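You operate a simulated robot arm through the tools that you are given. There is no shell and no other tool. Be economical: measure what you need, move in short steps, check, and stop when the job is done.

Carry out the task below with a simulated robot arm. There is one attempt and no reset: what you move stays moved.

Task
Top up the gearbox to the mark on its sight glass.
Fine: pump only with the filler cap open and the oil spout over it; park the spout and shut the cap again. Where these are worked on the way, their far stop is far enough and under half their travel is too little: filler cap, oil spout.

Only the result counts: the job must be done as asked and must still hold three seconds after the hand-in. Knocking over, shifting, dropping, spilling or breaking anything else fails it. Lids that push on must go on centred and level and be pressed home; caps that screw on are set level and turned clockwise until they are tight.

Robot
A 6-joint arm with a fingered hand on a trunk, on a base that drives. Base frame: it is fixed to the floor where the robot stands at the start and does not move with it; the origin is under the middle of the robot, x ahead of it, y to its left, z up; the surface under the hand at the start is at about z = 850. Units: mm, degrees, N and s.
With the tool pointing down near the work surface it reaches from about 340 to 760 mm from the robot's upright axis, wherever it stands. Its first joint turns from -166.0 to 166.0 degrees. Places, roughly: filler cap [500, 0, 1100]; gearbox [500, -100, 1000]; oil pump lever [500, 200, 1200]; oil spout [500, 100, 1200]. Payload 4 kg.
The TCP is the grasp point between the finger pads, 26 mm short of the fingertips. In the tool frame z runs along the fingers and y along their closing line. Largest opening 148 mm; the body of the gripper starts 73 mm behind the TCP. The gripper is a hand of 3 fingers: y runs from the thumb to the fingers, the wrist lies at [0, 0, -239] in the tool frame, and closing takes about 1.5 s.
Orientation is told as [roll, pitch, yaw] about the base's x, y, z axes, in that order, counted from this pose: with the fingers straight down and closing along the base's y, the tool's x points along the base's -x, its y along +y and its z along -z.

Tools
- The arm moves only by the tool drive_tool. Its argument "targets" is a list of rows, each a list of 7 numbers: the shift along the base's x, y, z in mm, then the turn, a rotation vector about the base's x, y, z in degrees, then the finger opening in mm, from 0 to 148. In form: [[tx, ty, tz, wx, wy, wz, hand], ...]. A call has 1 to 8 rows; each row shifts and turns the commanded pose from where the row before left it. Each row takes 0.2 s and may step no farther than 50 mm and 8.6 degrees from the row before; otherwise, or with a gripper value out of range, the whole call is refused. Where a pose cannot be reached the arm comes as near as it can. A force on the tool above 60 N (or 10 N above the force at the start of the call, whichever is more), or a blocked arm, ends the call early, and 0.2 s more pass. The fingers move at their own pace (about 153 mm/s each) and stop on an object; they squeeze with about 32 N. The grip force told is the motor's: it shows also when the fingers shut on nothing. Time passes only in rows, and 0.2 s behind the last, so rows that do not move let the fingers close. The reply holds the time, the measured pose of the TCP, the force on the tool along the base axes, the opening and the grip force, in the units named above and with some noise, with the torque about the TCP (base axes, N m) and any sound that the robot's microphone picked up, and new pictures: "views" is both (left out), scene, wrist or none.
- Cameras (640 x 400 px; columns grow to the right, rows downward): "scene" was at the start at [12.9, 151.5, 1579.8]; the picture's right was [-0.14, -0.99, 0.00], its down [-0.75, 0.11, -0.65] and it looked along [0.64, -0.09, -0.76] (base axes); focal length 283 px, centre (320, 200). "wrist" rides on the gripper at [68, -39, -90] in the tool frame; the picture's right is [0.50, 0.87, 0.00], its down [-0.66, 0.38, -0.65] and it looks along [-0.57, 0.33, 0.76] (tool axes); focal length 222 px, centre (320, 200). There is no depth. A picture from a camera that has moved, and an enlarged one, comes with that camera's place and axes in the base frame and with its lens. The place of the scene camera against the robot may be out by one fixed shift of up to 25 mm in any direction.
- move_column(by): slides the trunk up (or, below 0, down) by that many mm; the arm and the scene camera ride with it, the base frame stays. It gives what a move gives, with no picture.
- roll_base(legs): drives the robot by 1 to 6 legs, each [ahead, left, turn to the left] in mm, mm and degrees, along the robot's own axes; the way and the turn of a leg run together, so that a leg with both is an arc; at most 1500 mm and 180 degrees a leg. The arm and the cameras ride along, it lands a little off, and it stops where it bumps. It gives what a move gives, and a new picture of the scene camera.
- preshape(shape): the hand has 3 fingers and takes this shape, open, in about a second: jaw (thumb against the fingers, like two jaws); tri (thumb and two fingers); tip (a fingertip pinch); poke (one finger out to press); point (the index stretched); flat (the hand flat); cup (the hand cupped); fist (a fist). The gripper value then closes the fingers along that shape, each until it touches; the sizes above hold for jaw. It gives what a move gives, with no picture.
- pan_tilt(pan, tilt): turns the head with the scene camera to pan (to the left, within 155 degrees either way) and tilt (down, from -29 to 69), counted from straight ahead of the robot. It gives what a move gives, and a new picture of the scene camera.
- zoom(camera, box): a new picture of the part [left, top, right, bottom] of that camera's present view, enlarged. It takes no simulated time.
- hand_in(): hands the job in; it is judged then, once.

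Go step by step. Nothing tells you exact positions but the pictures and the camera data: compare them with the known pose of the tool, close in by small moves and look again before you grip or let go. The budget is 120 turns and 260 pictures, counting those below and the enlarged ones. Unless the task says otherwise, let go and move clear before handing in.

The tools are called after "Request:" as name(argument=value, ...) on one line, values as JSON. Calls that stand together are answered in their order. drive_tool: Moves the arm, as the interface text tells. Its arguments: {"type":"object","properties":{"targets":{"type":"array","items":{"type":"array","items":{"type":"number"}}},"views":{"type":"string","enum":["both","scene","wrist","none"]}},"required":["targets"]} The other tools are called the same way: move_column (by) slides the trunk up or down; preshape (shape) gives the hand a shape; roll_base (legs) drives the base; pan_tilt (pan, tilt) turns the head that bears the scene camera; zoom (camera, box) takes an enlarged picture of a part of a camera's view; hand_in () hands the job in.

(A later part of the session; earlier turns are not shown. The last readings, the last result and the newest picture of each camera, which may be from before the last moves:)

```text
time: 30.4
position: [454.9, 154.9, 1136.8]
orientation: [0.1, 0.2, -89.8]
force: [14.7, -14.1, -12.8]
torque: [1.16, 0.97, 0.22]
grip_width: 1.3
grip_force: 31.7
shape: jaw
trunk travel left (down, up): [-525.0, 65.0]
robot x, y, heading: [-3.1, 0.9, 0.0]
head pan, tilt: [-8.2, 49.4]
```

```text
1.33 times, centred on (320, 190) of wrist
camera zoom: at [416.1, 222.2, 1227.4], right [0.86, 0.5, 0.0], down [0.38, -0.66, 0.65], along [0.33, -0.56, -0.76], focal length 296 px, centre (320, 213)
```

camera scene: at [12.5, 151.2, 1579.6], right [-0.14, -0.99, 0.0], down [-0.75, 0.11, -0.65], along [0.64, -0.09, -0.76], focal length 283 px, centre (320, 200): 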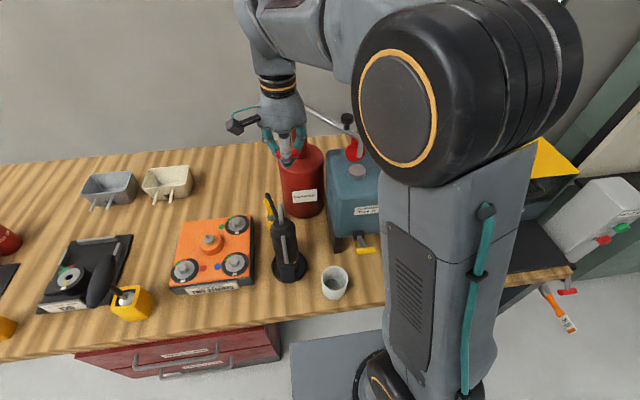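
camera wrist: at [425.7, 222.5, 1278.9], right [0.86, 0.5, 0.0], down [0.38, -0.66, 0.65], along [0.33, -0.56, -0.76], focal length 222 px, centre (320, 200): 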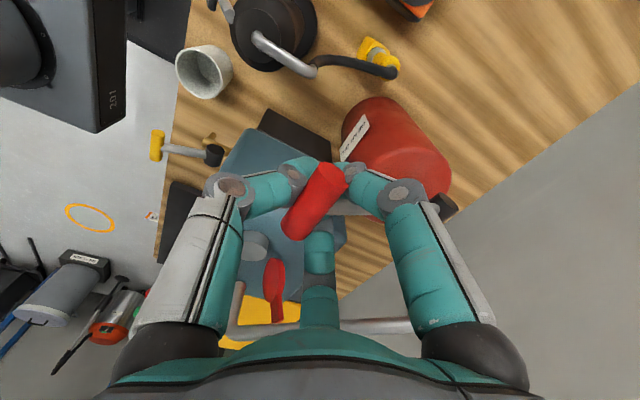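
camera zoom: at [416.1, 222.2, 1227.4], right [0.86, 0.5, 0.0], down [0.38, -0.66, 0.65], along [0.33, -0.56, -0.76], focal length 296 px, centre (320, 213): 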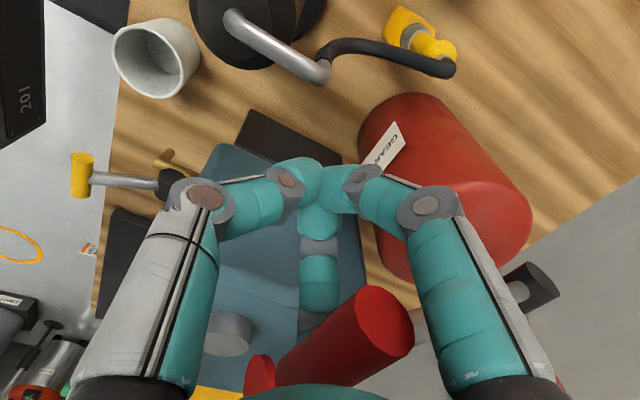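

The lever is up again. I'll open, rise above the bar, close the hand and push it with the fingertips from on top instead.

Request:
drive_tool(targets=[[0, 0, 0, 0, 0, 0, 90], [0, 0, 0, 0, 0, 0, 90], [2, 0, 30, 0, 0, 0, 90], [2, 0, 30, 0, 0, 0, 90], [2, 0, 40, 0, 0, 0, 90], [-2, 0, 10, 0, 0, 0, 0], [0, 0, 0, 0, 0, 0, 0], [0, 0, 0, 0, 0, 0, 0]])

Request:
zoom(camera="wrist", box=[180, 60, 460, 260])

Request:
zoom(camera="scene", box=[250, 90, 390, 230])

```text
time: 32.2
position: [455.7, 156.5, 1249.1]
orientation: [0.3, 0.1, -89.7]
force: [0.2, 0.4, 0.1]
torque: [0.05, 0.0, 0.0]
grip_width: 0.0
grip_force: 32.2
shape: jaw
trunk travel left (down, up): [-525.0, 65.0]
robot x, y, heading: [0.3, -1.3, -0.2]
head pan, tilt: [-8.2, 49.4]
camera scene: at [12.0, 151.5, 1579.8], right [-0.14, -0.99, 0.0], down [-0.75, 0.11, -0.65], along [0.64, -0.09, -0.76], focal length 283 px, centre (320, 200)
camera wrist: at [417.1, 225.2, 1339.6], right [0.86, 0.5, 0.01], down [0.38, -0.66, 0.65], along [0.33, -0.56, -0.76], focal length 222 px, centre (320, 200)
```

scene: 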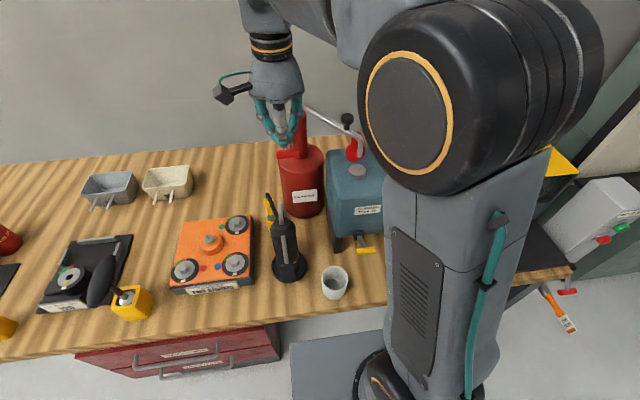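
wrist: 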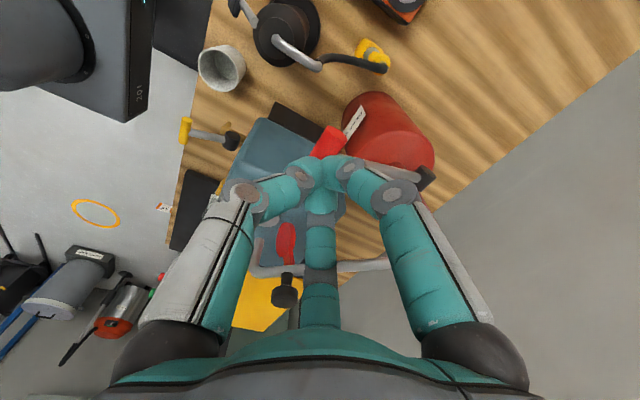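

```text
2.00 times, centred on (320, 160) of wrist
camera zoom: at [417.1, 225.2, 1339.6], right [0.86, 0.5, 0.01], down [0.38, -0.66, 0.65], along [0.33, -0.56, -0.76], focal length 444 px, centre (320, 280)
```

zoom: 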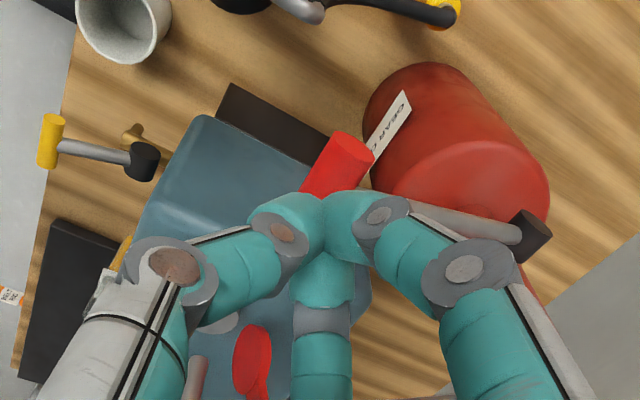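

```text
2.86 times, centred on (320, 160) of scene
camera zoom: at [12.0, 151.5, 1579.8], right [-0.14, -0.99, 0.0], down [-0.75, 0.11, -0.65], along [0.64, -0.09, -0.76], focal length 808 px, centre (320, 314)
```

zoom: 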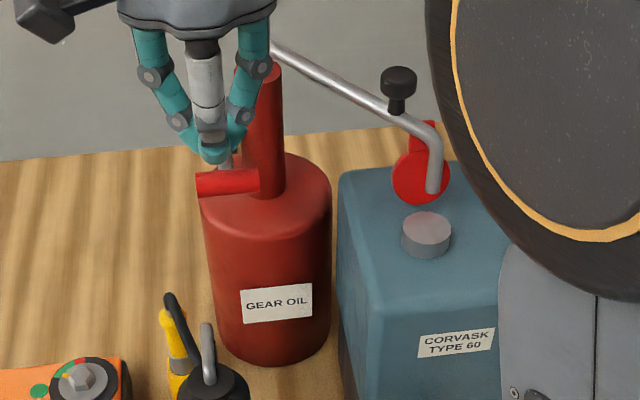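

Request:
drive_tool(targets=[[6, -2, -10, 0, 0, 0, 0], [0, 0, -10, 0, 0, 0, 0], [-2, 0, -10, 0, 0, 0, 0], [-3, 0, -12, 0, 0, 0, 0], [-3, 0, -12, 0, 0, 0, 0]], views="none")

Request:
zoom(camera="wrist", box=[180, 60, 460, 260])

Request:
zoom(camera="scene", box=[250, 90, 390, 230])

```text
time: 33.4
position: [453.2, 154.8, 1194.4]
orientation: [0.4, 0.3, -89.9]
force: [-2.1, 0.1, 2.2]
torque: [0.02, 0.07, -0.02]
grip_width: 0.0
grip_force: 31.9
shape: jaw
trunk travel left (down, up): [-525.0, 65.0]
robot x, y, heading: [-4.5, 1.8, 0.1]
head pan, tilt: [-8.2, 49.4]
```

```text
2.00 times, centred on (320, 160) of wrist
camera zoom: at [414.9, 222.8, 1284.8], right [0.86, 0.5, 0.01], down [0.38, -0.66, 0.65], along [0.33, -0.56, -0.76], focal length 444 px, centre (320, 280)
```

zoom: 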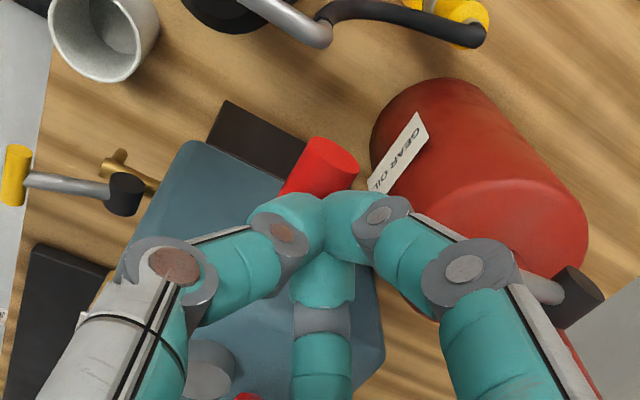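

```text
2.86 times, centred on (320, 160) of scene
camera zoom: at [11.4, 151.4, 1579.9], right [-0.14, -0.99, 0.0], down [-0.75, 0.11, -0.65], along [0.64, -0.09, -0.76], focal length 808 px, centre (320, 314)
```

zoom: 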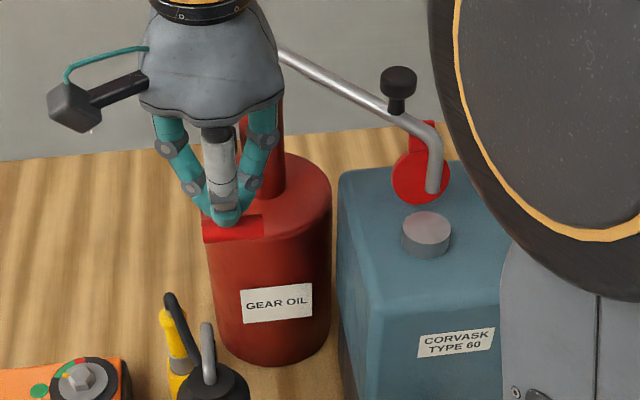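

The bar follows down with light force. I'll continue to the bottom stop.

Request:
drive_tool(targets=[[-2, 0, -12, 0, 0, 0, 0], [-1, 0, -12, 0, 0, 0, 0], [0, 0, -12, 0, 0, 0, 0], [1, 0, -12, 0, 0, 0, 0]], views="none")

Request:
zoom(camera="wrist", box=[180, 60, 460, 260])

Request:
zoom(camera="scene", box=[250, 90, 390, 230])

```text
time: 34.4
position: [453.1, 155.2, 1145.7]
orientation: [0.3, 0.3, -89.8]
force: [0.1, -0.5, 4.1]
torque: [0.03, -0.01, -0.01]
grip_width: 0.0
grip_force: 32.2
shape: jaw
trunk travel left (down, up): [-525.0, 65.0]
robot x, y, heading: [-4.7, 0.5, 0.1]
head pan, tilt: [-8.2, 49.4]
```

```text
2.00 times, centred on (320, 160) of wrist
camera zoom: at [413.3, 223.2, 1236.6], right [0.86, 0.5, 0.01], down [0.38, -0.66, 0.65], along [0.33, -0.56, -0.76], focal length 444 px, centre (320, 280)
```

zoom: 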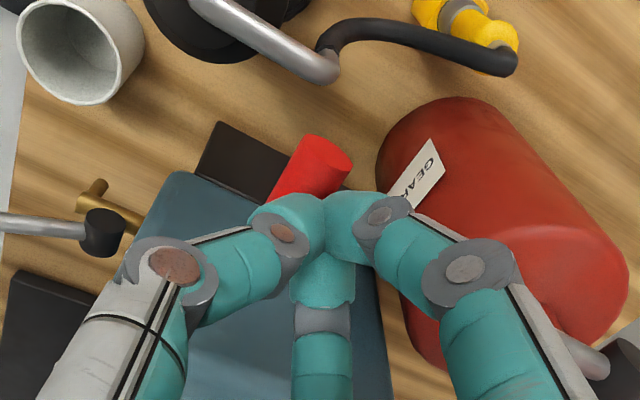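

```text
2.86 times, centred on (320, 160) of scene
camera zoom: at [11.6, 151.5, 1579.9], right [-0.14, -0.99, 0.0], down [-0.75, 0.11, -0.65], along [0.64, -0.09, -0.76], focal length 808 px, centre (320, 314)
```

zoom: 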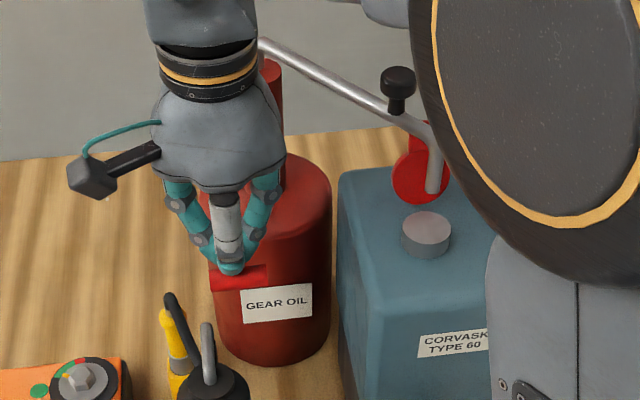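

Request:
drive_tool(targets=[[1, 0, -10, 0, 0, 0, 0], [2, 0, -10, 0, 0, 0, 0], [2, 0, -10, 0, 0, 0, 0], [3, 0, -10, 0, 0, 0, 0]], views="none")

Request:
zoom(camera="wrist", box=[180, 60, 460, 260])

Request:
zoom(camera="scene", box=[250, 90, 390, 230])

```text
time: 35.4
position: [460.0, 157.2, 1119.1]
orientation: [1.4, 0.7, -89.8]
force: [-2.7, 2.4, 36.4]
torque: [-0.07, 0.09, -0.06]
grip_width: 0.0
grip_force: 32.0
shape: jaw
trunk travel left (down, up): [-525.0, 65.0]
robot x, y, heading: [0.4, -1.4, -0.2]
head pan, tilt: [-8.2, 49.4]
stopped in row 4: the force on the tool passed its limit at 70 N (the readings are from after the stop); the commanded pose is now the measured one
```

```text
2.00 times, centred on (320, 160) of wrist
camera zoom: at [419.0, 223.8, 1209.1], right [0.86, 0.5, 0.03], down [0.37, -0.66, 0.65], along [0.35, -0.56, -0.76], focal length 444 px, centre (320, 280)
```

zoom: 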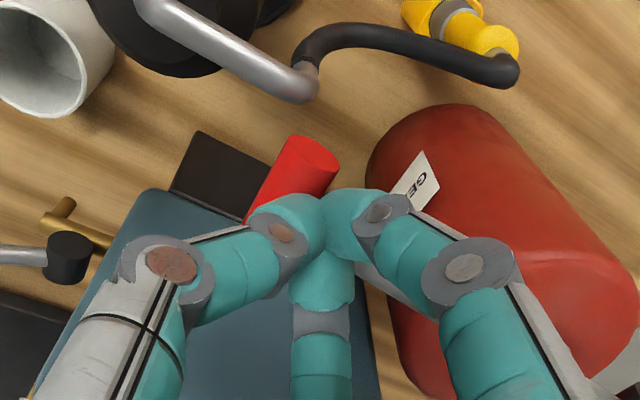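

```text
2.86 times, centred on (320, 160) of scene
camera zoom: at [9.0, 151.1, 1580.3], right [-0.14, -0.99, 0.0], down [-0.75, 0.11, -0.65], along [0.65, -0.09, -0.76], focal length 808 px, centre (320, 314)
```

zoom: 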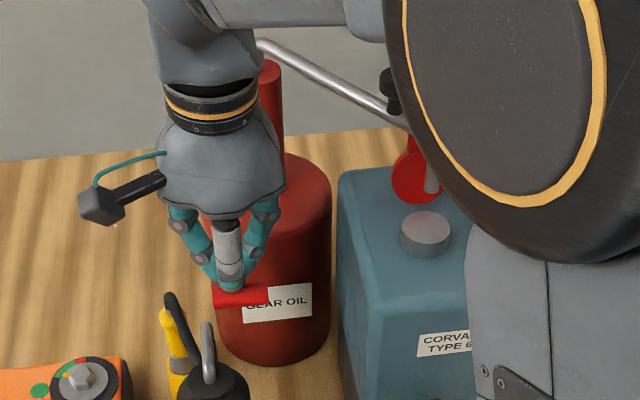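

Bottom stop reached. Now I'll lift off and see whether the lever follows up.

Request:
drive_tool(targets=[[-3, 0, 15, 0, 0, 0, 0], [-4, 0, 20, 0, 0, 0, 0], [0, 0, 25, 0, 0, 0, 0], [4, 0, 25, 0, 0, 0, 0], [3, 0, 25, 0, 0, 0, 0]], views="none")

Request:
zoom(camera="wrist", box=[180, 60, 460, 260])

Request:
zoom(camera="scene", box=[250, 90, 390, 230])

```text
time: 36.6
position: [461.4, 156.4, 1225.3]
orientation: [0.9, 0.5, -89.8]
force: [0.4, 0.7, 1.3]
torque: [0.0, -0.03, -0.01]
grip_width: 0.1
grip_force: 32.4
shape: jaw
trunk travel left (down, up): [-525.0, 65.0]
robot x, y, heading: [-0.4, -1.9, -0.0]
head pan, tilt: [-8.2, 49.4]
```

```text
2.00 times, centred on (320, 160) of wrist
camera zoom: at [420.9, 223.8, 1316.1], right [0.86, 0.5, 0.02], down [0.37, -0.66, 0.65], along [0.34, -0.56, -0.76], focal length 444 px, centre (320, 280)
```

zoom: 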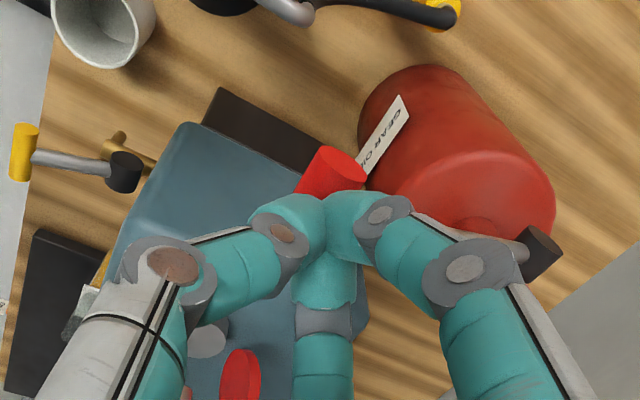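

```text
2.86 times, centred on (320, 160) of scene
camera zoom: at [11.8, 151.5, 1579.8], right [-0.14, -0.99, 0.0], down [-0.75, 0.11, -0.65], along [0.64, -0.09, -0.76], focal length 808 px, centre (320, 314)
```

zoom: 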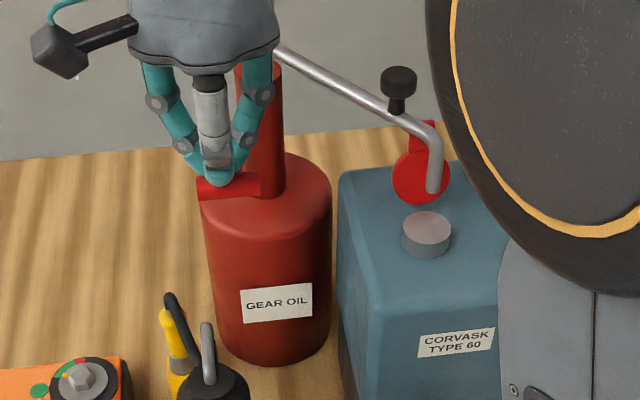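

The lever springs back by itself, so one full stroke is done. I'll move the arm to where the scene camera sees the sight glass.

Request:
drive_tool(targets=[[0, -10, 40, 0, 0, 0, 0], [-10, -30, 40, 0, 0, 0, 0], [-20, -40, 5, 0, 0, 0, 0], [-5, -30, 0, 0, 0, 0, 0], [0, 0, 0, 0, 0, 0, 0]], views="scene")

Request:
zoom(camera="scene", box=[360, 180, 430, 240])

```text
refused: row 2 steps farther than a row can; nothing moved
```

```text
6.67 times, centred on (395, 210) of scene
camera zoom: at [11.8, 151.5, 1579.8], right [-0.14, -0.99, 0.0], down [-0.75, 0.11, -0.65], along [0.64, -0.09, -0.76], focal length 1886 px, centre (-180, 133)
```

zoom: 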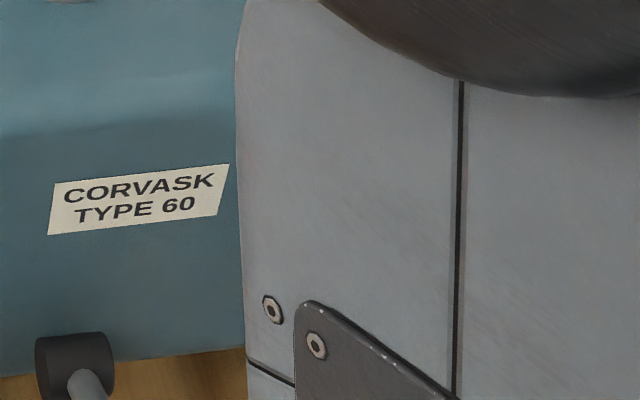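

Request:
drive_tool(targets=[[0, -5, 40, 0, 0, 0, 0], [-10, -20, 40, 0, 0, 0, 0], [-10, -40, 0, 0, 0, 0, 0], [-10, -40, 0, 0, 0, 0, 0], [0, -5, 0, 0, 0, 0, 0]], views="scene")

Request:
zoom(camera="scene", box=[360, 180, 430, 240])

```text
time: 37.8
position: [429.9, 45.4, 1305.0]
orientation: [0.9, 0.6, -89.6]
force: [0.7, -0.4, 0.4]
torque: [0.05, 0.02, 0.03]
grip_width: 0.0
grip_force: 32.1
shape: jaw
trunk travel left (down, up): [-525.0, 65.0]
robot x, y, heading: [1.2, -1.1, -0.0]
head pan, tilt: [-8.2, 49.4]
camera scene: at [11.6, 151.4, 1579.9], right [-0.14, -0.99, 0.0], down [-0.75, 0.11, -0.65], along [0.64, -0.09, -0.76], focal length 283 px, centre (320, 200)
```

scene: 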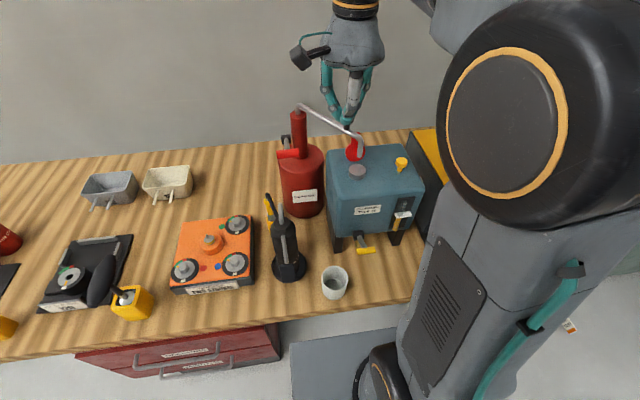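

```text
6.67 times, centred on (395, 210) of scene
camera zoom: at [11.6, 151.4, 1579.9], right [-0.14, -0.99, 0.0], down [-0.75, 0.11, -0.65], along [0.64, -0.09, -0.76], focal length 1886 px, centre (-180, 133)
```

zoom: 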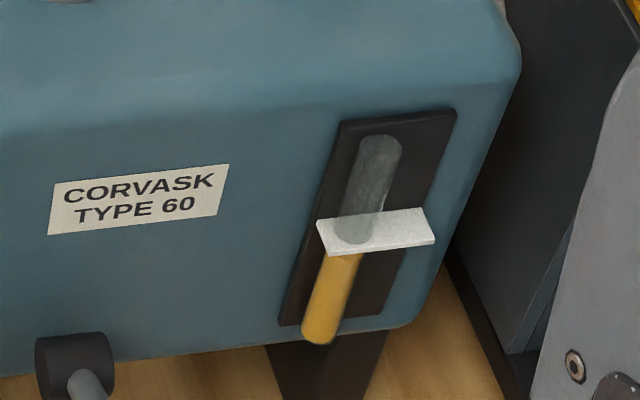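

The oil has risen to just beneath the mark plate, which now hides it from above. I want a level view, so I'll check the space behind the robot before backing up and lowering the trunk.

Request:
pan_tilt(pan=150, tilt=35)

Request:
pan_tilt(pan=-150, tilt=35)

```text
time: 40.2
position: [430.9, 47.2, 1304.6]
orientation: [0.8, 0.4, -89.9]
force: [-0.4, 0.7, -1.6]
torque: [-0.01, -0.02, 0.05]
grip_width: 0.1
grip_force: 32.2
shape: jaw
trunk travel left (down, up): [-525.0, 65.0]
robot x, y, heading: [-2.6, 4.4, 0.0]
head pan, tilt: [150.0, 35.0]
camera scene: at [-141.3, 206.6, 1600.8], right [0.5, 0.87, 0.0], down [0.5, -0.29, -0.82], along [-0.71, 0.41, -0.57], focal length 283 px, centre (320, 200)
```

scene: 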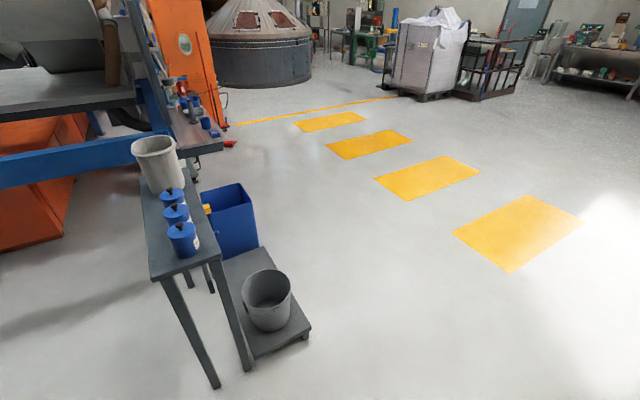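

```text
time: 44.3
position: [430.8, 47.4, 1303.4]
orientation: [0.9, 0.5, -89.8]
force: [-0.3, -0.5, 0.5]
torque: [-0.01, 0.01, 0.02]
grip_width: 0.0
grip_force: 31.6
shape: jaw
trunk travel left (down, up): [-525.0, 65.0]
robot x, y, heading: [-2.0, 1.0, 0.2]
head pan, tilt: [-150.0, 35.0]
camera scene: at [-141.3, 118.5, 1600.8], right [-0.5, 0.87, 0.0], down [0.5, 0.29, -0.82], along [-0.71, -0.41, -0.57], focal length 283 px, centre (320, 200)
```

scene: 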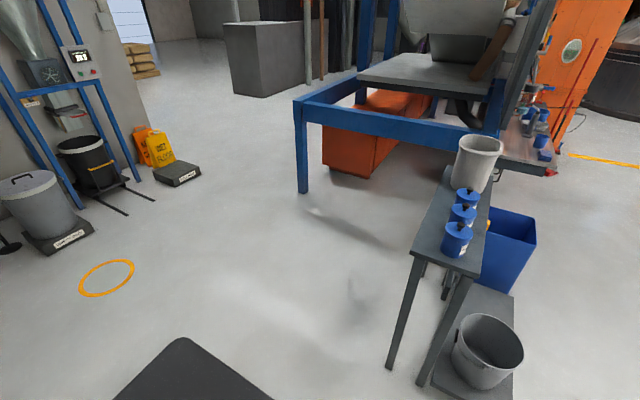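

A cart stands about 1 m behind the start, so backing 350 mm is safe. I'll move the hand right out of the sightline, back up, then lower the trunk.

Request:
drive_tool(targets=[[-10, -45, 0, 0, 0, 0, 0], [-10, -45, 0, 0, 0, 0, 0], [-10, -45, 0, 0, 0, 0, 0]], views="none")

Request:
roll_base(legs=[[-350, 0, 0]])

Request:
pan_tilt(pan=-18, tilt=30)

```text
time: 45.1
position: [401.0, -87.8, 1305.2]
orientation: [1.0, 0.5, -89.7]
force: [-0.3, 0.0, 0.2]
torque: [-0.01, 0.02, 0.02]
grip_width: 0.0
grip_force: 32.6
shape: jaw
trunk travel left (down, up): [-525.0, 65.0]
robot x, y, heading: [2.4, 2.0, 0.1]
head pan, tilt: [-150.0, 35.0]
```

```text
time: 47.4
position: [46.8, -89.3, 1304.7]
orientation: [1.0, 0.5, -90.0]
force: [0.6, 0.4, -0.2]
torque: [-0.02, -0.01, -0.02]
grip_width: 0.1
grip_force: 32.3
shape: jaw
trunk travel left (down, up): [-525.0, 65.0]
robot x, y, heading: [-352.1, 0.3, -0.2]
head pan, tilt: [-150.0, 35.0]
camera scene: at [-493.2, 119.7, 1600.7], right [-0.5, 0.87, 0.0], down [0.5, 0.28, -0.82], along [-0.71, -0.41, -0.57], focal length 283 px, centre (320, 200)
```

scene: 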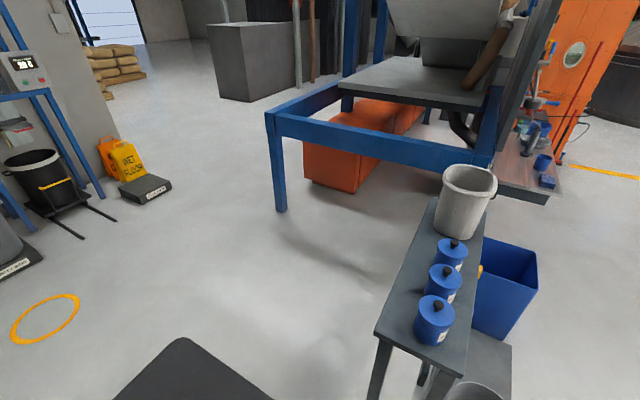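

```text
time: 49.5
position: [47.9, -89.5, 1304.5]
orientation: [0.9, 0.4, -90.0]
force: [0.4, 0.0, 0.0]
torque: [0.01, -0.01, 0.0]
grip_width: 0.0
grip_force: 31.8
shape: jaw
trunk travel left (down, up): [-525.0, 65.0]
robot x, y, heading: [-355.6, -3.9, -0.3]
head pan, tilt: [-18.0, 30.0]
camera scene: at [-330.5, 135.1, 1608.6], right [-0.31, -0.95, 0.0], down [-0.47, 0.16, -0.87], along [0.82, -0.27, -0.5], focal length 283 px, centre (320, 200)
```

scene: 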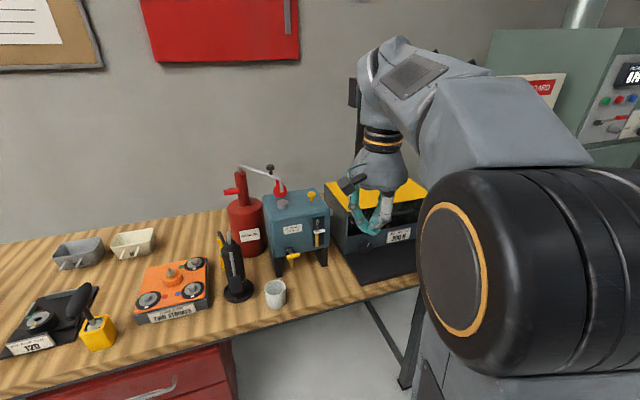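

Request:
move_column(by=-350)

Request:
pan_tilt(pan=-18, tilt=18)

```text
time: 53.0
position: [47.3, -88.7, 954.9]
orientation: [0.9, 0.6, -90.0]
force: [-0.7, 0.0, -0.8]
torque: [0.03, 0.01, -0.03]
grip_width: 0.0
grip_force: 31.9
shape: jaw
trunk travel left (down, up): [-175.0, 415.0]
robot x, y, heading: [-355.2, -1.7, -0.1]
head pan, tilt: [-18.0, 30.0]
```

```text
time: 53.7
position: [48.4, -88.5, 953.9]
orientation: [1.0, 0.6, -90.0]
force: [0.3, -0.1, 0.4]
torque: [0.0, 0.0, 0.02]
grip_width: 0.2
grip_force: 31.5
shape: jaw
trunk travel left (down, up): [-175.0, 415.0]
robot x, y, heading: [-354.3, 1.8, -0.4]
head pan, tilt: [-18.0, 18.0]
camera scene: at [-327.7, 134.2, 1277.8], right [-0.31, -0.95, 0.0], down [-0.29, 0.1, -0.95], along [0.9, -0.3, -0.31], focal length 283 px, centre (320, 200)
```

scene: 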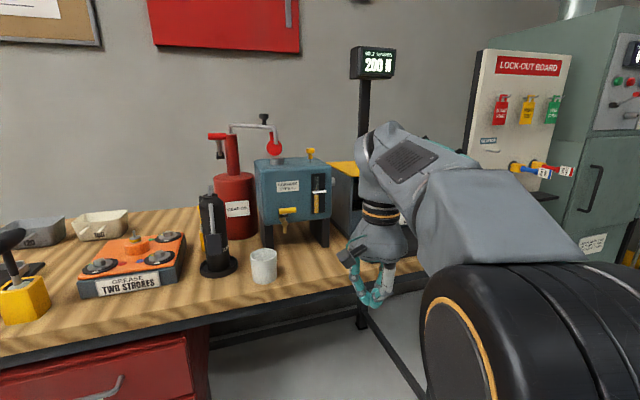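

Request:
zoom(camera="scene", box=[295, 165, 345, 225])

Request:
zoom(camera="scene", box=[190, 110, 345, 260])

```text
6.67 times, centred on (320, 195) of scene
camera zoom: at [-327.7, 134.2, 1277.8], right [-0.31, -0.95, 0.0], down [-0.29, 0.1, -0.95], along [0.9, -0.3, -0.31], focal length 1886 px, centre (320, 233)
```

zoom: 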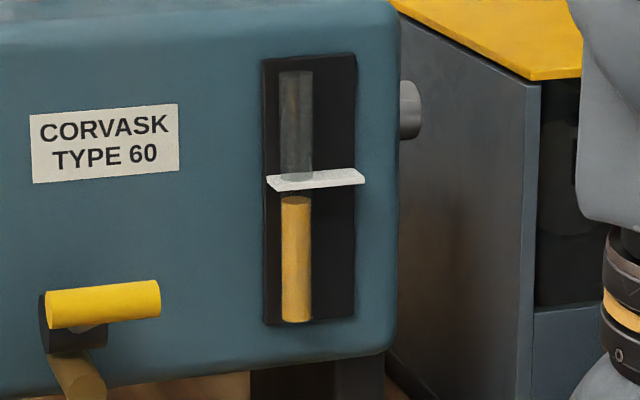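

```text
2.67 times, centred on (268, 185) of scene
camera zoom: at [-327.7, 134.2, 1277.8], right [-0.31, -0.95, 0.0], down [-0.29, 0.1, -0.95], along [0.9, -0.3, -0.31], focal length 755 px, centre (460, 240)
```

zoom: 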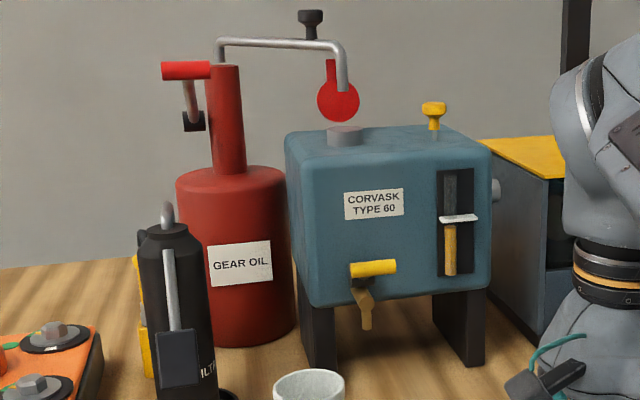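

The level view shows the oil surface about 8 mm under the mark. One full stroke plus a partial raised it a lot, so the next stroke must be partial. I'll go back to the lever.

Request:
move_column(by=350)

Request:
roll_base(legs=[[352, 0, 0]])

Request:
drive_tool(targets=[[8, 40, 0, 0, 0, 0, 0], [8, 40, 0, 0, 0, 0, 0], [8, 40, 0, 0, 0, 0, 0], [8, 40, 0, 0, 0, 0, 0], [10, 40, 0, 0, 0, 0, 0], [10, 40, 0, 0, 0, 0, 0], [8, 4, 0, 0, 0, 0, 0]])

```text
time: 57.1
position: [47.5, -89.6, 1304.5]
orientation: [0.9, 0.5, -90.0]
force: [0.5, -0.1, -0.2]
torque: [-0.02, 0.0, 0.0]
grip_width: 0.3
grip_force: 32.4
shape: jaw
trunk travel left (down, up): [-525.0, 65.0]
robot x, y, heading: [-350.9, -1.9, -0.1]
head pan, tilt: [-18.0, 18.0]
```

```text
time: 59.4
position: [403.6, -89.8, 1303.4]
orientation: [0.9, 0.5, -89.8]
force: [0.1, -0.3, -0.9]
torque: [0.0, 0.01, -0.01]
grip_width: 0.0
grip_force: 32.2
shape: jaw
trunk travel left (down, up): [-525.0, 65.0]
robot x, y, heading: [-0.8, -2.3, 0.1]
head pan, tilt: [-18.0, 18.0]
camera scene: at [25.9, 133.5, 1627.9], right [-0.31, -0.95, 0.0], down [-0.29, 0.1, -0.95], along [0.9, -0.29, -0.31], focal length 283 px, centre (320, 200)
```

scene: 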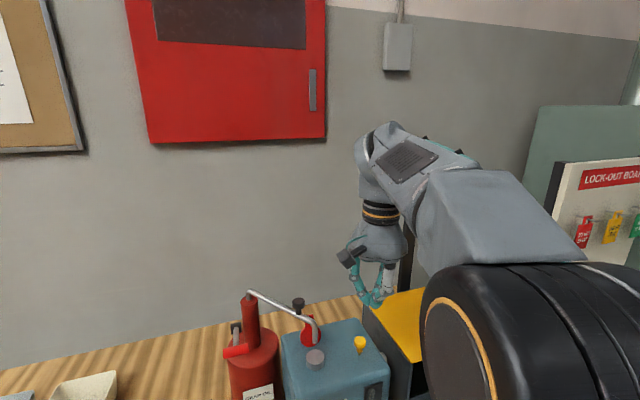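

```text
time: 61.0
position: [462.4, 155.9, 1304.7]
orientation: [1.0, 0.5, -89.9]
force: [0.0, 0.3, -0.4]
torque: [-0.03, 0.0, 0.04]
grip_width: 0.0
grip_force: 32.1
shape: jaw
trunk travel left (down, up): [-525.0, 65.0]
robot x, y, heading: [2.4, -1.2, -0.1]
head pan, tilt: [-18.0, 18.0]
camera scene: at [25.8, 133.8, 1627.9], right [-0.31, -0.95, 0.0], down [-0.29, 0.1, -0.95], along [0.9, -0.29, -0.31], focal length 283 px, centre (320, 200)
camera wrist: at [422.6, 223.1, 1395.3], right [0.86, 0.5, 0.02], down [0.37, -0.66, 0.65], along [0.34, -0.56, -0.76], focal length 222 px, centre (320, 200)
```

scene: 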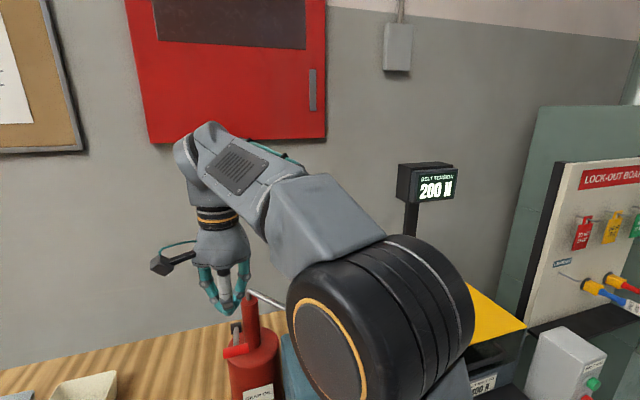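
wrist: 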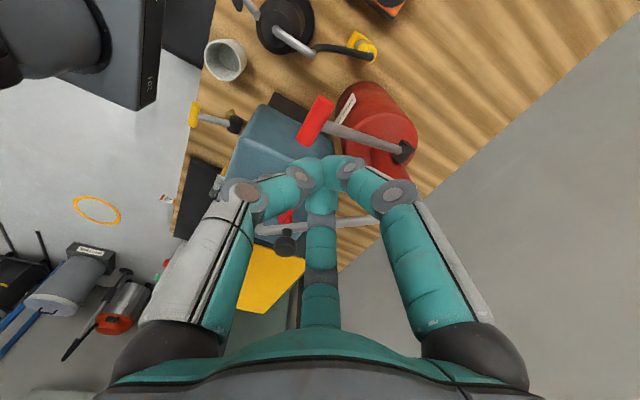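

Now a half stroke: down to TCP ≈ 1172 (contact ≈ 1228, bottom ≈ 1120), then up again.

Request:
drive_tool(targets=[[0, 0, -40, 0, 0, 0, 0], [0, 0, -35, 0, 0, 0, 0], [-2, 0, -14, 0, 0, 0, 0], [-3, 0, -14, 0, 0, 0, 0], [-2, 0, -14, 0, 0, 0, 0], [-1, 0, -15, 0, 0, 0, 0]], views="none")

Request:
zoom(camera="wrist", box=[180, 60, 460, 260])

Request:
drive_tool(targets=[[1, 0, 15, 0, 0, 0, 0], [2, 0, 14, 0, 0, 0, 0], [3, 0, 14, 0, 0, 0, 0], [2, 0, 20, 0, 0, 0, 0], [0, 0, 30, 0, 0, 0, 0], [0, 0, 40, 0, 0, 0, 0]], views="none")

Request:
zoom(camera="wrist", box=[180, 60, 460, 260])

```text
time: 62.4
position: [453.1, 155.1, 1172.4]
orientation: [0.9, 0.6, -89.8]
force: [0.9, -0.6, 2.6]
torque: [-0.03, -0.02, 0.01]
grip_width: 0.0
grip_force: 31.7
shape: jaw
trunk travel left (down, up): [-525.0, 65.0]
robot x, y, heading: [-1.5, 2.7, -0.0]
head pan, tilt: [-18.0, 18.0]
```

```text
2.00 times, centred on (320, 160) of wrist
camera zoom: at [413.8, 222.3, 1262.9], right [0.86, 0.5, 0.02], down [0.37, -0.66, 0.65], along [0.34, -0.56, -0.76], focal length 444 px, centre (320, 280)
```

zoom: 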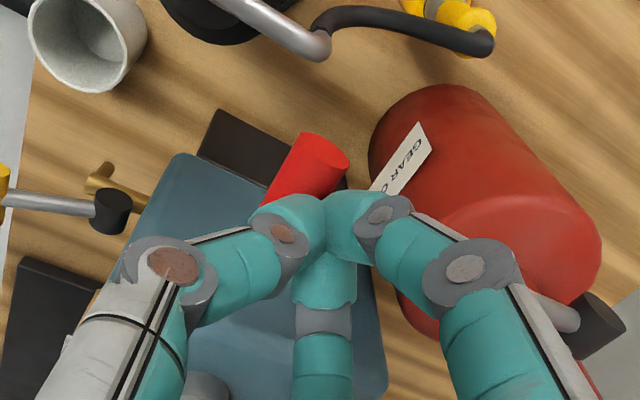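

```text
time: 63.8
position: [461.4, 154.3, 1306.7]
orientation: [0.8, 0.5, -89.8]
force: [0.1, -0.3, 0.0]
torque: [-0.01, 0.02, 0.03]
grip_width: 0.0
grip_force: 32.1
shape: jaw
trunk travel left (down, up): [-525.0, 65.0]
robot x, y, heading: [-2.2, 5.0, -0.1]
head pan, tilt: [-18.0, 18.0]
```

```text
2.00 times, centred on (320, 160) of wrist
camera zoom: at [422.0, 221.5, 1396.5], right [0.86, 0.5, 0.02], down [0.37, -0.66, 0.65], along [0.34, -0.56, -0.76], focal length 444 px, centre (320, 280)
```

zoom: 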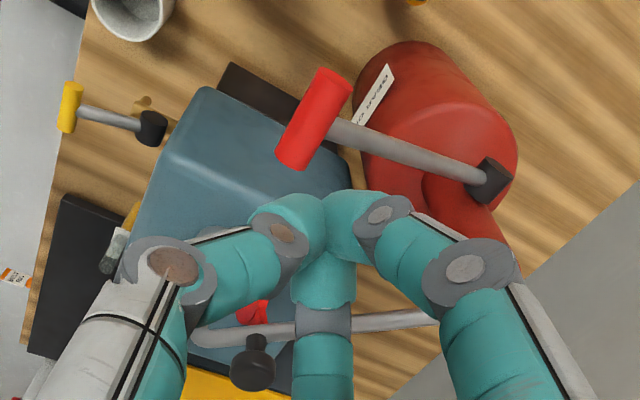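

Half stroke done and the lever is back up. Again to the level viewing position.

Request:
drive_tool(targets=[[-8, -4, 0, 0, 0, 0, 0], [-10, -40, 0, 0, 0, 0, 0], [-10, -40, 0, 0, 0, 0, 0], [-8, -40, 0, 0, 0, 0, 0], [-8, -40, 0, 0, 0, 0, 0], [-8, -40, 0, 0, 0, 0, 0], [-8, -40, 0, 0, 0, 0, 0]], views="none")

Request:
roll_base(legs=[[-352, 0, 0]])

Request:
move_column(by=-350)

Request:
zoom(camera="scene", box=[295, 165, 345, 225])

```text
time: 65.4
position: [401.5, -88.4, 1305.1]
orientation: [0.9, 0.4, -89.8]
force: [-0.4, 0.2, -0.5]
torque: [0.02, 0.02, -0.02]
grip_width: 0.0
grip_force: 32.2
shape: jaw
trunk travel left (down, up): [-525.0, 65.0]
robot x, y, heading: [-1.4, -0.3, 0.0]
head pan, tilt: [-18.0, 18.0]
```

```text
time: 67.7
position: [49.8, -88.5, 1305.6]
orientation: [0.9, 0.5, -89.8]
force: [0.6, 0.3, 0.2]
torque: [0.0, 0.0, -0.01]
grip_width: 0.1
grip_force: 32.0
shape: jaw
trunk travel left (down, up): [-525.0, 65.0]
robot x, y, heading: [-352.0, 1.4, 0.1]
head pan, tilt: [-18.0, 18.0]
camera scene: at [-327.6, 133.8, 1627.9], right [-0.31, -0.95, 0.0], down [-0.29, 0.1, -0.95], along [0.9, -0.29, -0.31], focal length 283 px, centre (320, 200)
```

scene: 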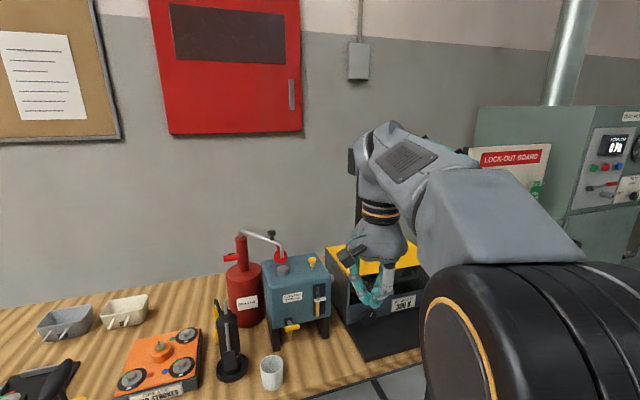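

```text
time: 71.1
position: [50.0, -89.1, 955.5]
orientation: [0.8, 0.5, -89.8]
force: [0.4, -0.4, 0.9]
torque: [0.0, -0.01, -0.02]
grip_width: 0.2
grip_force: 32.2
shape: jaw
trunk travel left (down, up): [-175.0, 415.0]
robot x, y, heading: [-351.8, 1.5, -0.3]
head pan, tilt: [-18.0, 18.0]
```

```text
6.67 times, centred on (320, 195) of scene
camera zoom: at [-327.2, 133.8, 1277.9], right [-0.31, -0.95, 0.0], down [-0.29, 0.1, -0.95], along [0.9, -0.29, -0.31], focal length 1886 px, centre (320, 233)
```

zoom: 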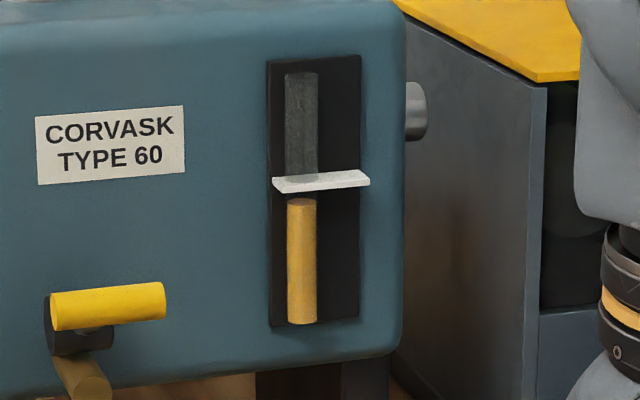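

The level is unchanged, so only a full stroke delivers oil. The remaining gap (~8 mm) must be a whole number of strokes, so one more full stroke is safe. I'm going back.

Request:
move_column(by=350)

Request:
roll_base(legs=[[352, 0, 0]])

Request:
drive_tool(targets=[[8, 40, 0, 0, 0, 0, 0], [8, 40, 0, 0, 0, 0, 0], [8, 40, 0, 0, 0, 0, 0], [8, 40, 0, 0, 0, 0, 0], [10, 40, 0, 0, 0, 0, 0], [10, 40, 0, 0, 0, 0, 0], [8, 4, 0, 0, 0, 0, 0]], views="wrist")

```text
time: 74.5
position: [49.6, -87.6, 1305.1]
orientation: [1.0, 0.5, -89.7]
force: [0.4, 0.2, 0.6]
torque: [-0.01, -0.01, -0.02]
grip_width: 0.2
grip_force: 31.9
shape: jaw
trunk travel left (down, up): [-525.0, 65.0]
robot x, y, heading: [-352.7, -3.2, 0.1]
head pan, tilt: [-18.0, 18.0]
```

```text
time: 76.8
position: [405.2, -86.6, 1304.6]
orientation: [0.8, 0.5, -89.7]
force: [0.7, -0.8, -0.1]
torque: [0.01, 0.01, -0.02]
grip_width: 0.0
grip_force: 32.3
shape: jaw
trunk travel left (down, up): [-525.0, 65.0]
robot x, y, heading: [0.1, 2.2, 0.3]
head pan, tilt: [-18.0, 18.0]
camera scene: at [27.0, 134.1, 1627.9], right [-0.31, -0.95, 0.0], down [-0.29, 0.1, -0.95], along [0.9, -0.29, -0.31], focal length 283 px, centre (320, 200)
```

scene: 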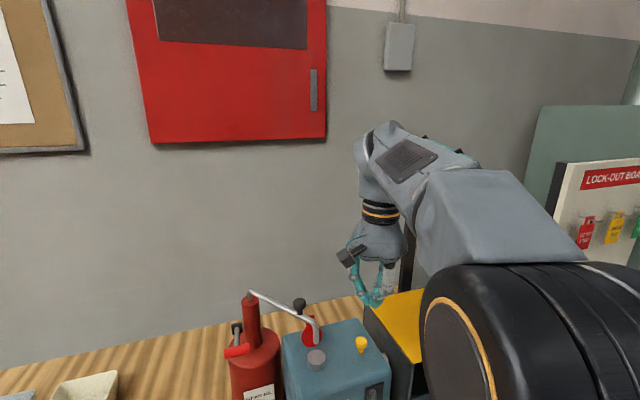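

```text
time: 78.4
position: [464.6, 158.9, 1304.5]
orientation: [0.9, 0.5, -89.6]
force: [0.1, 0.5, -0.9]
torque: [0.0, -0.02, -0.01]
grip_width: 0.0
grip_force: 31.7
shape: jaw
trunk travel left (down, up): [-525.0, 65.0]
robot x, y, heading: [0.8, -3.9, 0.0]
head pan, tilt: [-18.0, 18.0]
camera wrist: at [424.1, 225.8, 1395.6], right [0.86, 0.5, 0.02], down [0.37, -0.66, 0.65], along [0.34, -0.56, -0.76], focal length 222 px, centre (320, 200)
```

wrist: 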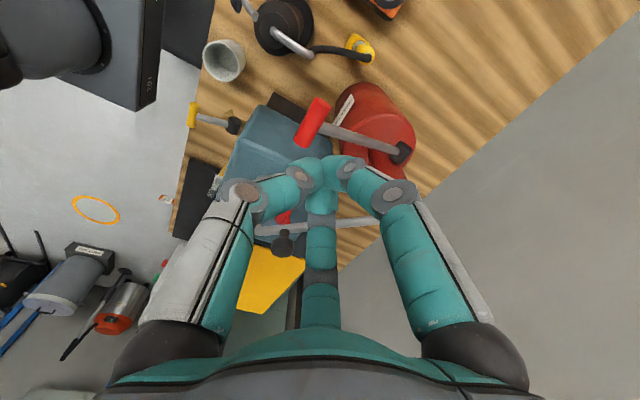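

Request:
drive_tool(targets=[[-2, -2, -40, 0, 0, 0, 0], [0, 0, -35, 0, 0, 0, 0], [-2, 0, -14, 0, 0, 0, 0], [-3, 0, -14, 0, 0, 0, 0], [-2, 0, -14, 0, 0, 0, 0], [-1, 0, -15, 0, 0, 0, 0], [0, 0, -14, 0, 0, 0, 0], [1, 0, -12, 0, 0, 0, 0]], views="none")

Request:
drive_tool(targets=[[2, 0, -10, 0, 0, 0, 0], [2, 0, -9, 0, 0, 0, 0], [2, 0, -8, 0, 0, 0, 0], [2, 0, -8, 0, 0, 0, 0]], views="wrist")

```text
time: 80.2
position: [454.6, 155.2, 1148.2]
orientation: [1.1, 0.6, -89.7]
force: [1.9, 0.5, 3.5]
torque: [0.01, -0.06, 0.03]
grip_width: 0.0
grip_force: 31.9
shape: jaw
trunk travel left (down, up): [-525.0, 65.0]
robot x, y, heading: [-1.6, -0.1, -0.0]
head pan, tilt: [-18.0, 18.0]
```

```text
time: 81.2
position: [460.1, 154.7, 1117.5]
orientation: [1.5, 0.8, -89.7]
force: [-10.5, 2.1, 59.5]
torque: [-0.12, 0.42, 0.0]
grip_width: 0.0
grip_force: 31.7
shape: jaw
trunk travel left (down, up): [-525.0, 65.0]
robot x, y, heading: [3.2, 2.8, 0.2]
head pan, tilt: [-18.0, 18.0]
camera wrist: at [419.2, 221.9, 1208.4], right [0.86, 0.5, 0.03], down [0.37, -0.66, 0.65], along [0.35, -0.55, -0.76], focal length 222 px, centre (320, 200)
```

wrist: 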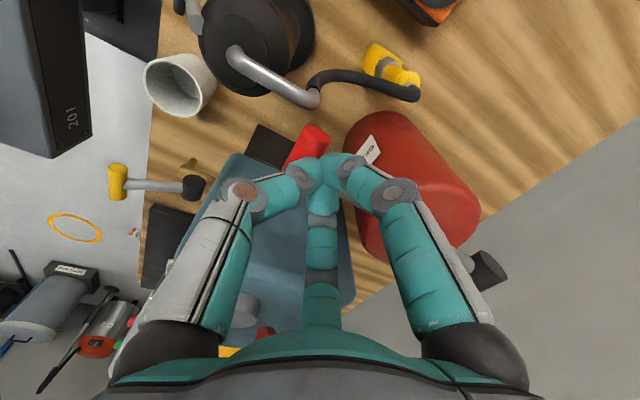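

Bottom reached; now up, then to the viewing position.

Request:
drive_tool(targets=[[-3, 0, 15, 0, 0, 0, 0], [-4, 0, 20, 0, 0, 0, 0], [0, 0, 25, 0, 0, 0, 0], [4, 0, 25, 0, 0, 0, 0], [3, 0, 30, 0, 0, 0, 0], [0, 0, 35, 0, 0, 0, 0], [0, 0, 35, 0, 0, 0, 0]], views="none")

Request:
drive_tool(targets=[[-8, -4, 0, 0, 0, 0, 0], [-10, -40, 0, 0, 0, 0, 0], [-10, -40, 0, 0, 0, 0, 0], [-8, -40, 0, 0, 0, 0, 0], [-8, -40, 0, 0, 0, 0, 0], [-8, -40, 0, 0, 0, 0, 0], [-8, -40, 0, 0, 0, 0, 0]], views="none")

Request:
roll_base(legs=[[-352, 0, 0]])

Request:
move_column(by=-350)

Request:
zoom(camera="scene", box=[295, 165, 345, 225])

```text
time: 82.8
position: [462.6, 155.0, 1297.6]
orientation: [0.8, 0.6, -89.7]
force: [0.2, 0.2, 0.0]
torque: [-0.05, -0.02, 0.0]
grip_width: 0.1
grip_force: 31.7
shape: jaw
trunk travel left (down, up): [-525.0, 65.0]
robot x, y, heading: [2.3, 1.5, -0.1]
head pan, tilt: [-18.0, 18.0]
```

```text
time: 84.4
position: [402.6, -89.3, 1296.1]
orientation: [0.9, 0.6, -89.7]
force: [-0.8, -0.2, -0.3]
torque: [-0.03, -0.02, -0.01]
grip_width: 0.2
grip_force: 32.0
shape: jaw
trunk travel left (down, up): [-525.0, 65.0]
robot x, y, heading: [3.1, 0.4, 0.2]
head pan, tilt: [-18.0, 18.0]
```

```text
time: 86.7
position: [47.4, -90.1, 1297.0]
orientation: [0.9, 0.4, -89.9]
force: [0.2, -0.1, 0.2]
torque: [-0.03, 0.02, 0.03]
grip_width: 0.0
grip_force: 32.1
shape: jaw
trunk travel left (down, up): [-525.0, 65.0]
robot x, y, heading: [-352.7, -1.6, -0.1]
head pan, tilt: [-18.0, 18.0]
camera scene: at [-327.7, 134.0, 1627.9], right [-0.31, -0.95, 0.0], down [-0.29, 0.1, -0.95], along [0.9, -0.29, -0.31], focal length 283 px, centre (320, 200)
```

scene: 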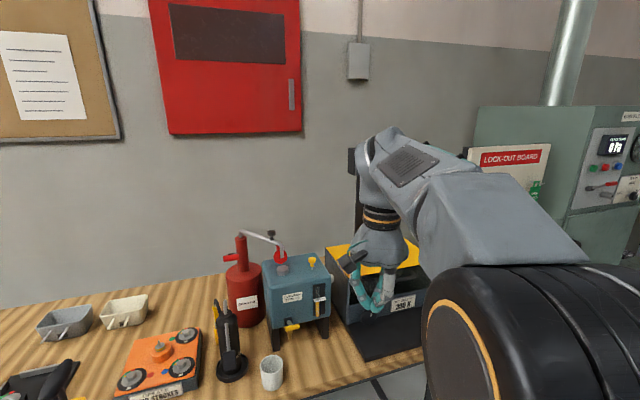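

```text
time: 90.1
position: [46.0, -88.8, 946.0]
orientation: [0.9, 0.6, -89.8]
force: [1.0, -0.5, 0.0]
torque: [0.06, 0.03, 0.0]
grip_width: 0.0
grip_force: 32.1
shape: jaw
trunk travel left (down, up): [-175.0, 415.0]
robot x, y, heading: [-352.9, -1.5, 0.1]
head pan, tilt: [-18.0, 18.0]
```

```text
6.67 times, centred on (320, 195) of scene
camera zoom: at [-327.3, 133.9, 1277.9], right [-0.31, -0.95, 0.0], down [-0.29, 0.1, -0.95], along [0.9, -0.29, -0.31], focal length 1886 px, centre (320, 233)
```

zoom: 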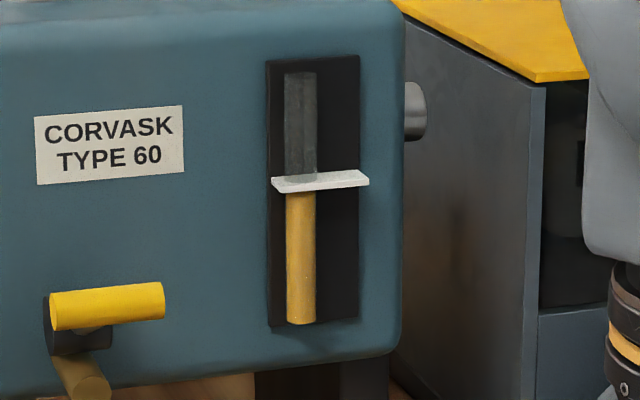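

Request:
zoom(camera="scene", box=[313, 186, 325, 196])

Request:
move_column(by=-170)

Request:
pan_tilt(pan=-18, tilt=8)

```text
16.00 times, centred on (319, 191) of scene
camera zoom: at [-327.3, 133.9, 1277.9], right [-0.31, -0.95, 0.0], down [-0.29, 0.1, -0.95], along [0.9, -0.29, -0.31], focal length 4527 px, centre (336, 344)
```

zoom: 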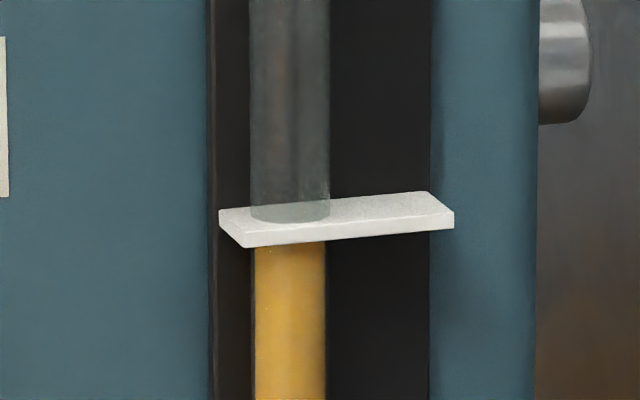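

```text
time: 92.0
position: [47.1, -90.0, 775.4]
orientation: [0.8, 0.5, -89.8]
force: [-0.3, 0.5, -0.2]
torque: [-0.01, 0.02, -0.02]
grip_width: 0.0
grip_force: 31.3
shape: jaw
trunk travel left (down, up): [-5.0, 585.0]
robot x, y, heading: [-352.0, 4.4, -0.0]
head pan, tilt: [-18.0, 18.0]
```

```text
time: 92.8
position: [46.7, -90.8, 776.4]
orientation: [0.9, 0.5, -89.8]
force: [-1.2, 0.3, 0.2]
torque: [-0.05, 0.01, 0.0]
grip_width: 0.0
grip_force: 32.1
shape: jaw
trunk travel left (down, up): [-5.0, 585.0]
robot x, y, heading: [-349.1, -3.1, -0.2]
head pan, tilt: [-18.0, 8.0]
camera scene: at [-328.0, 134.2, 1124.1], right [-0.31, -0.95, 0.0], down [-0.13, 0.04, -0.99], along [0.94, -0.31, -0.14], focal length 283 px, centre (320, 200)
```

scene: 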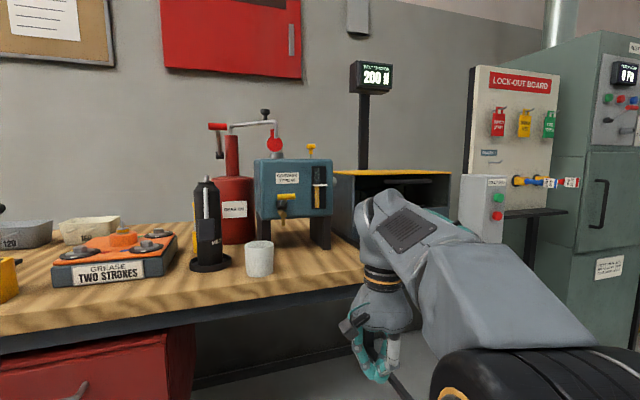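

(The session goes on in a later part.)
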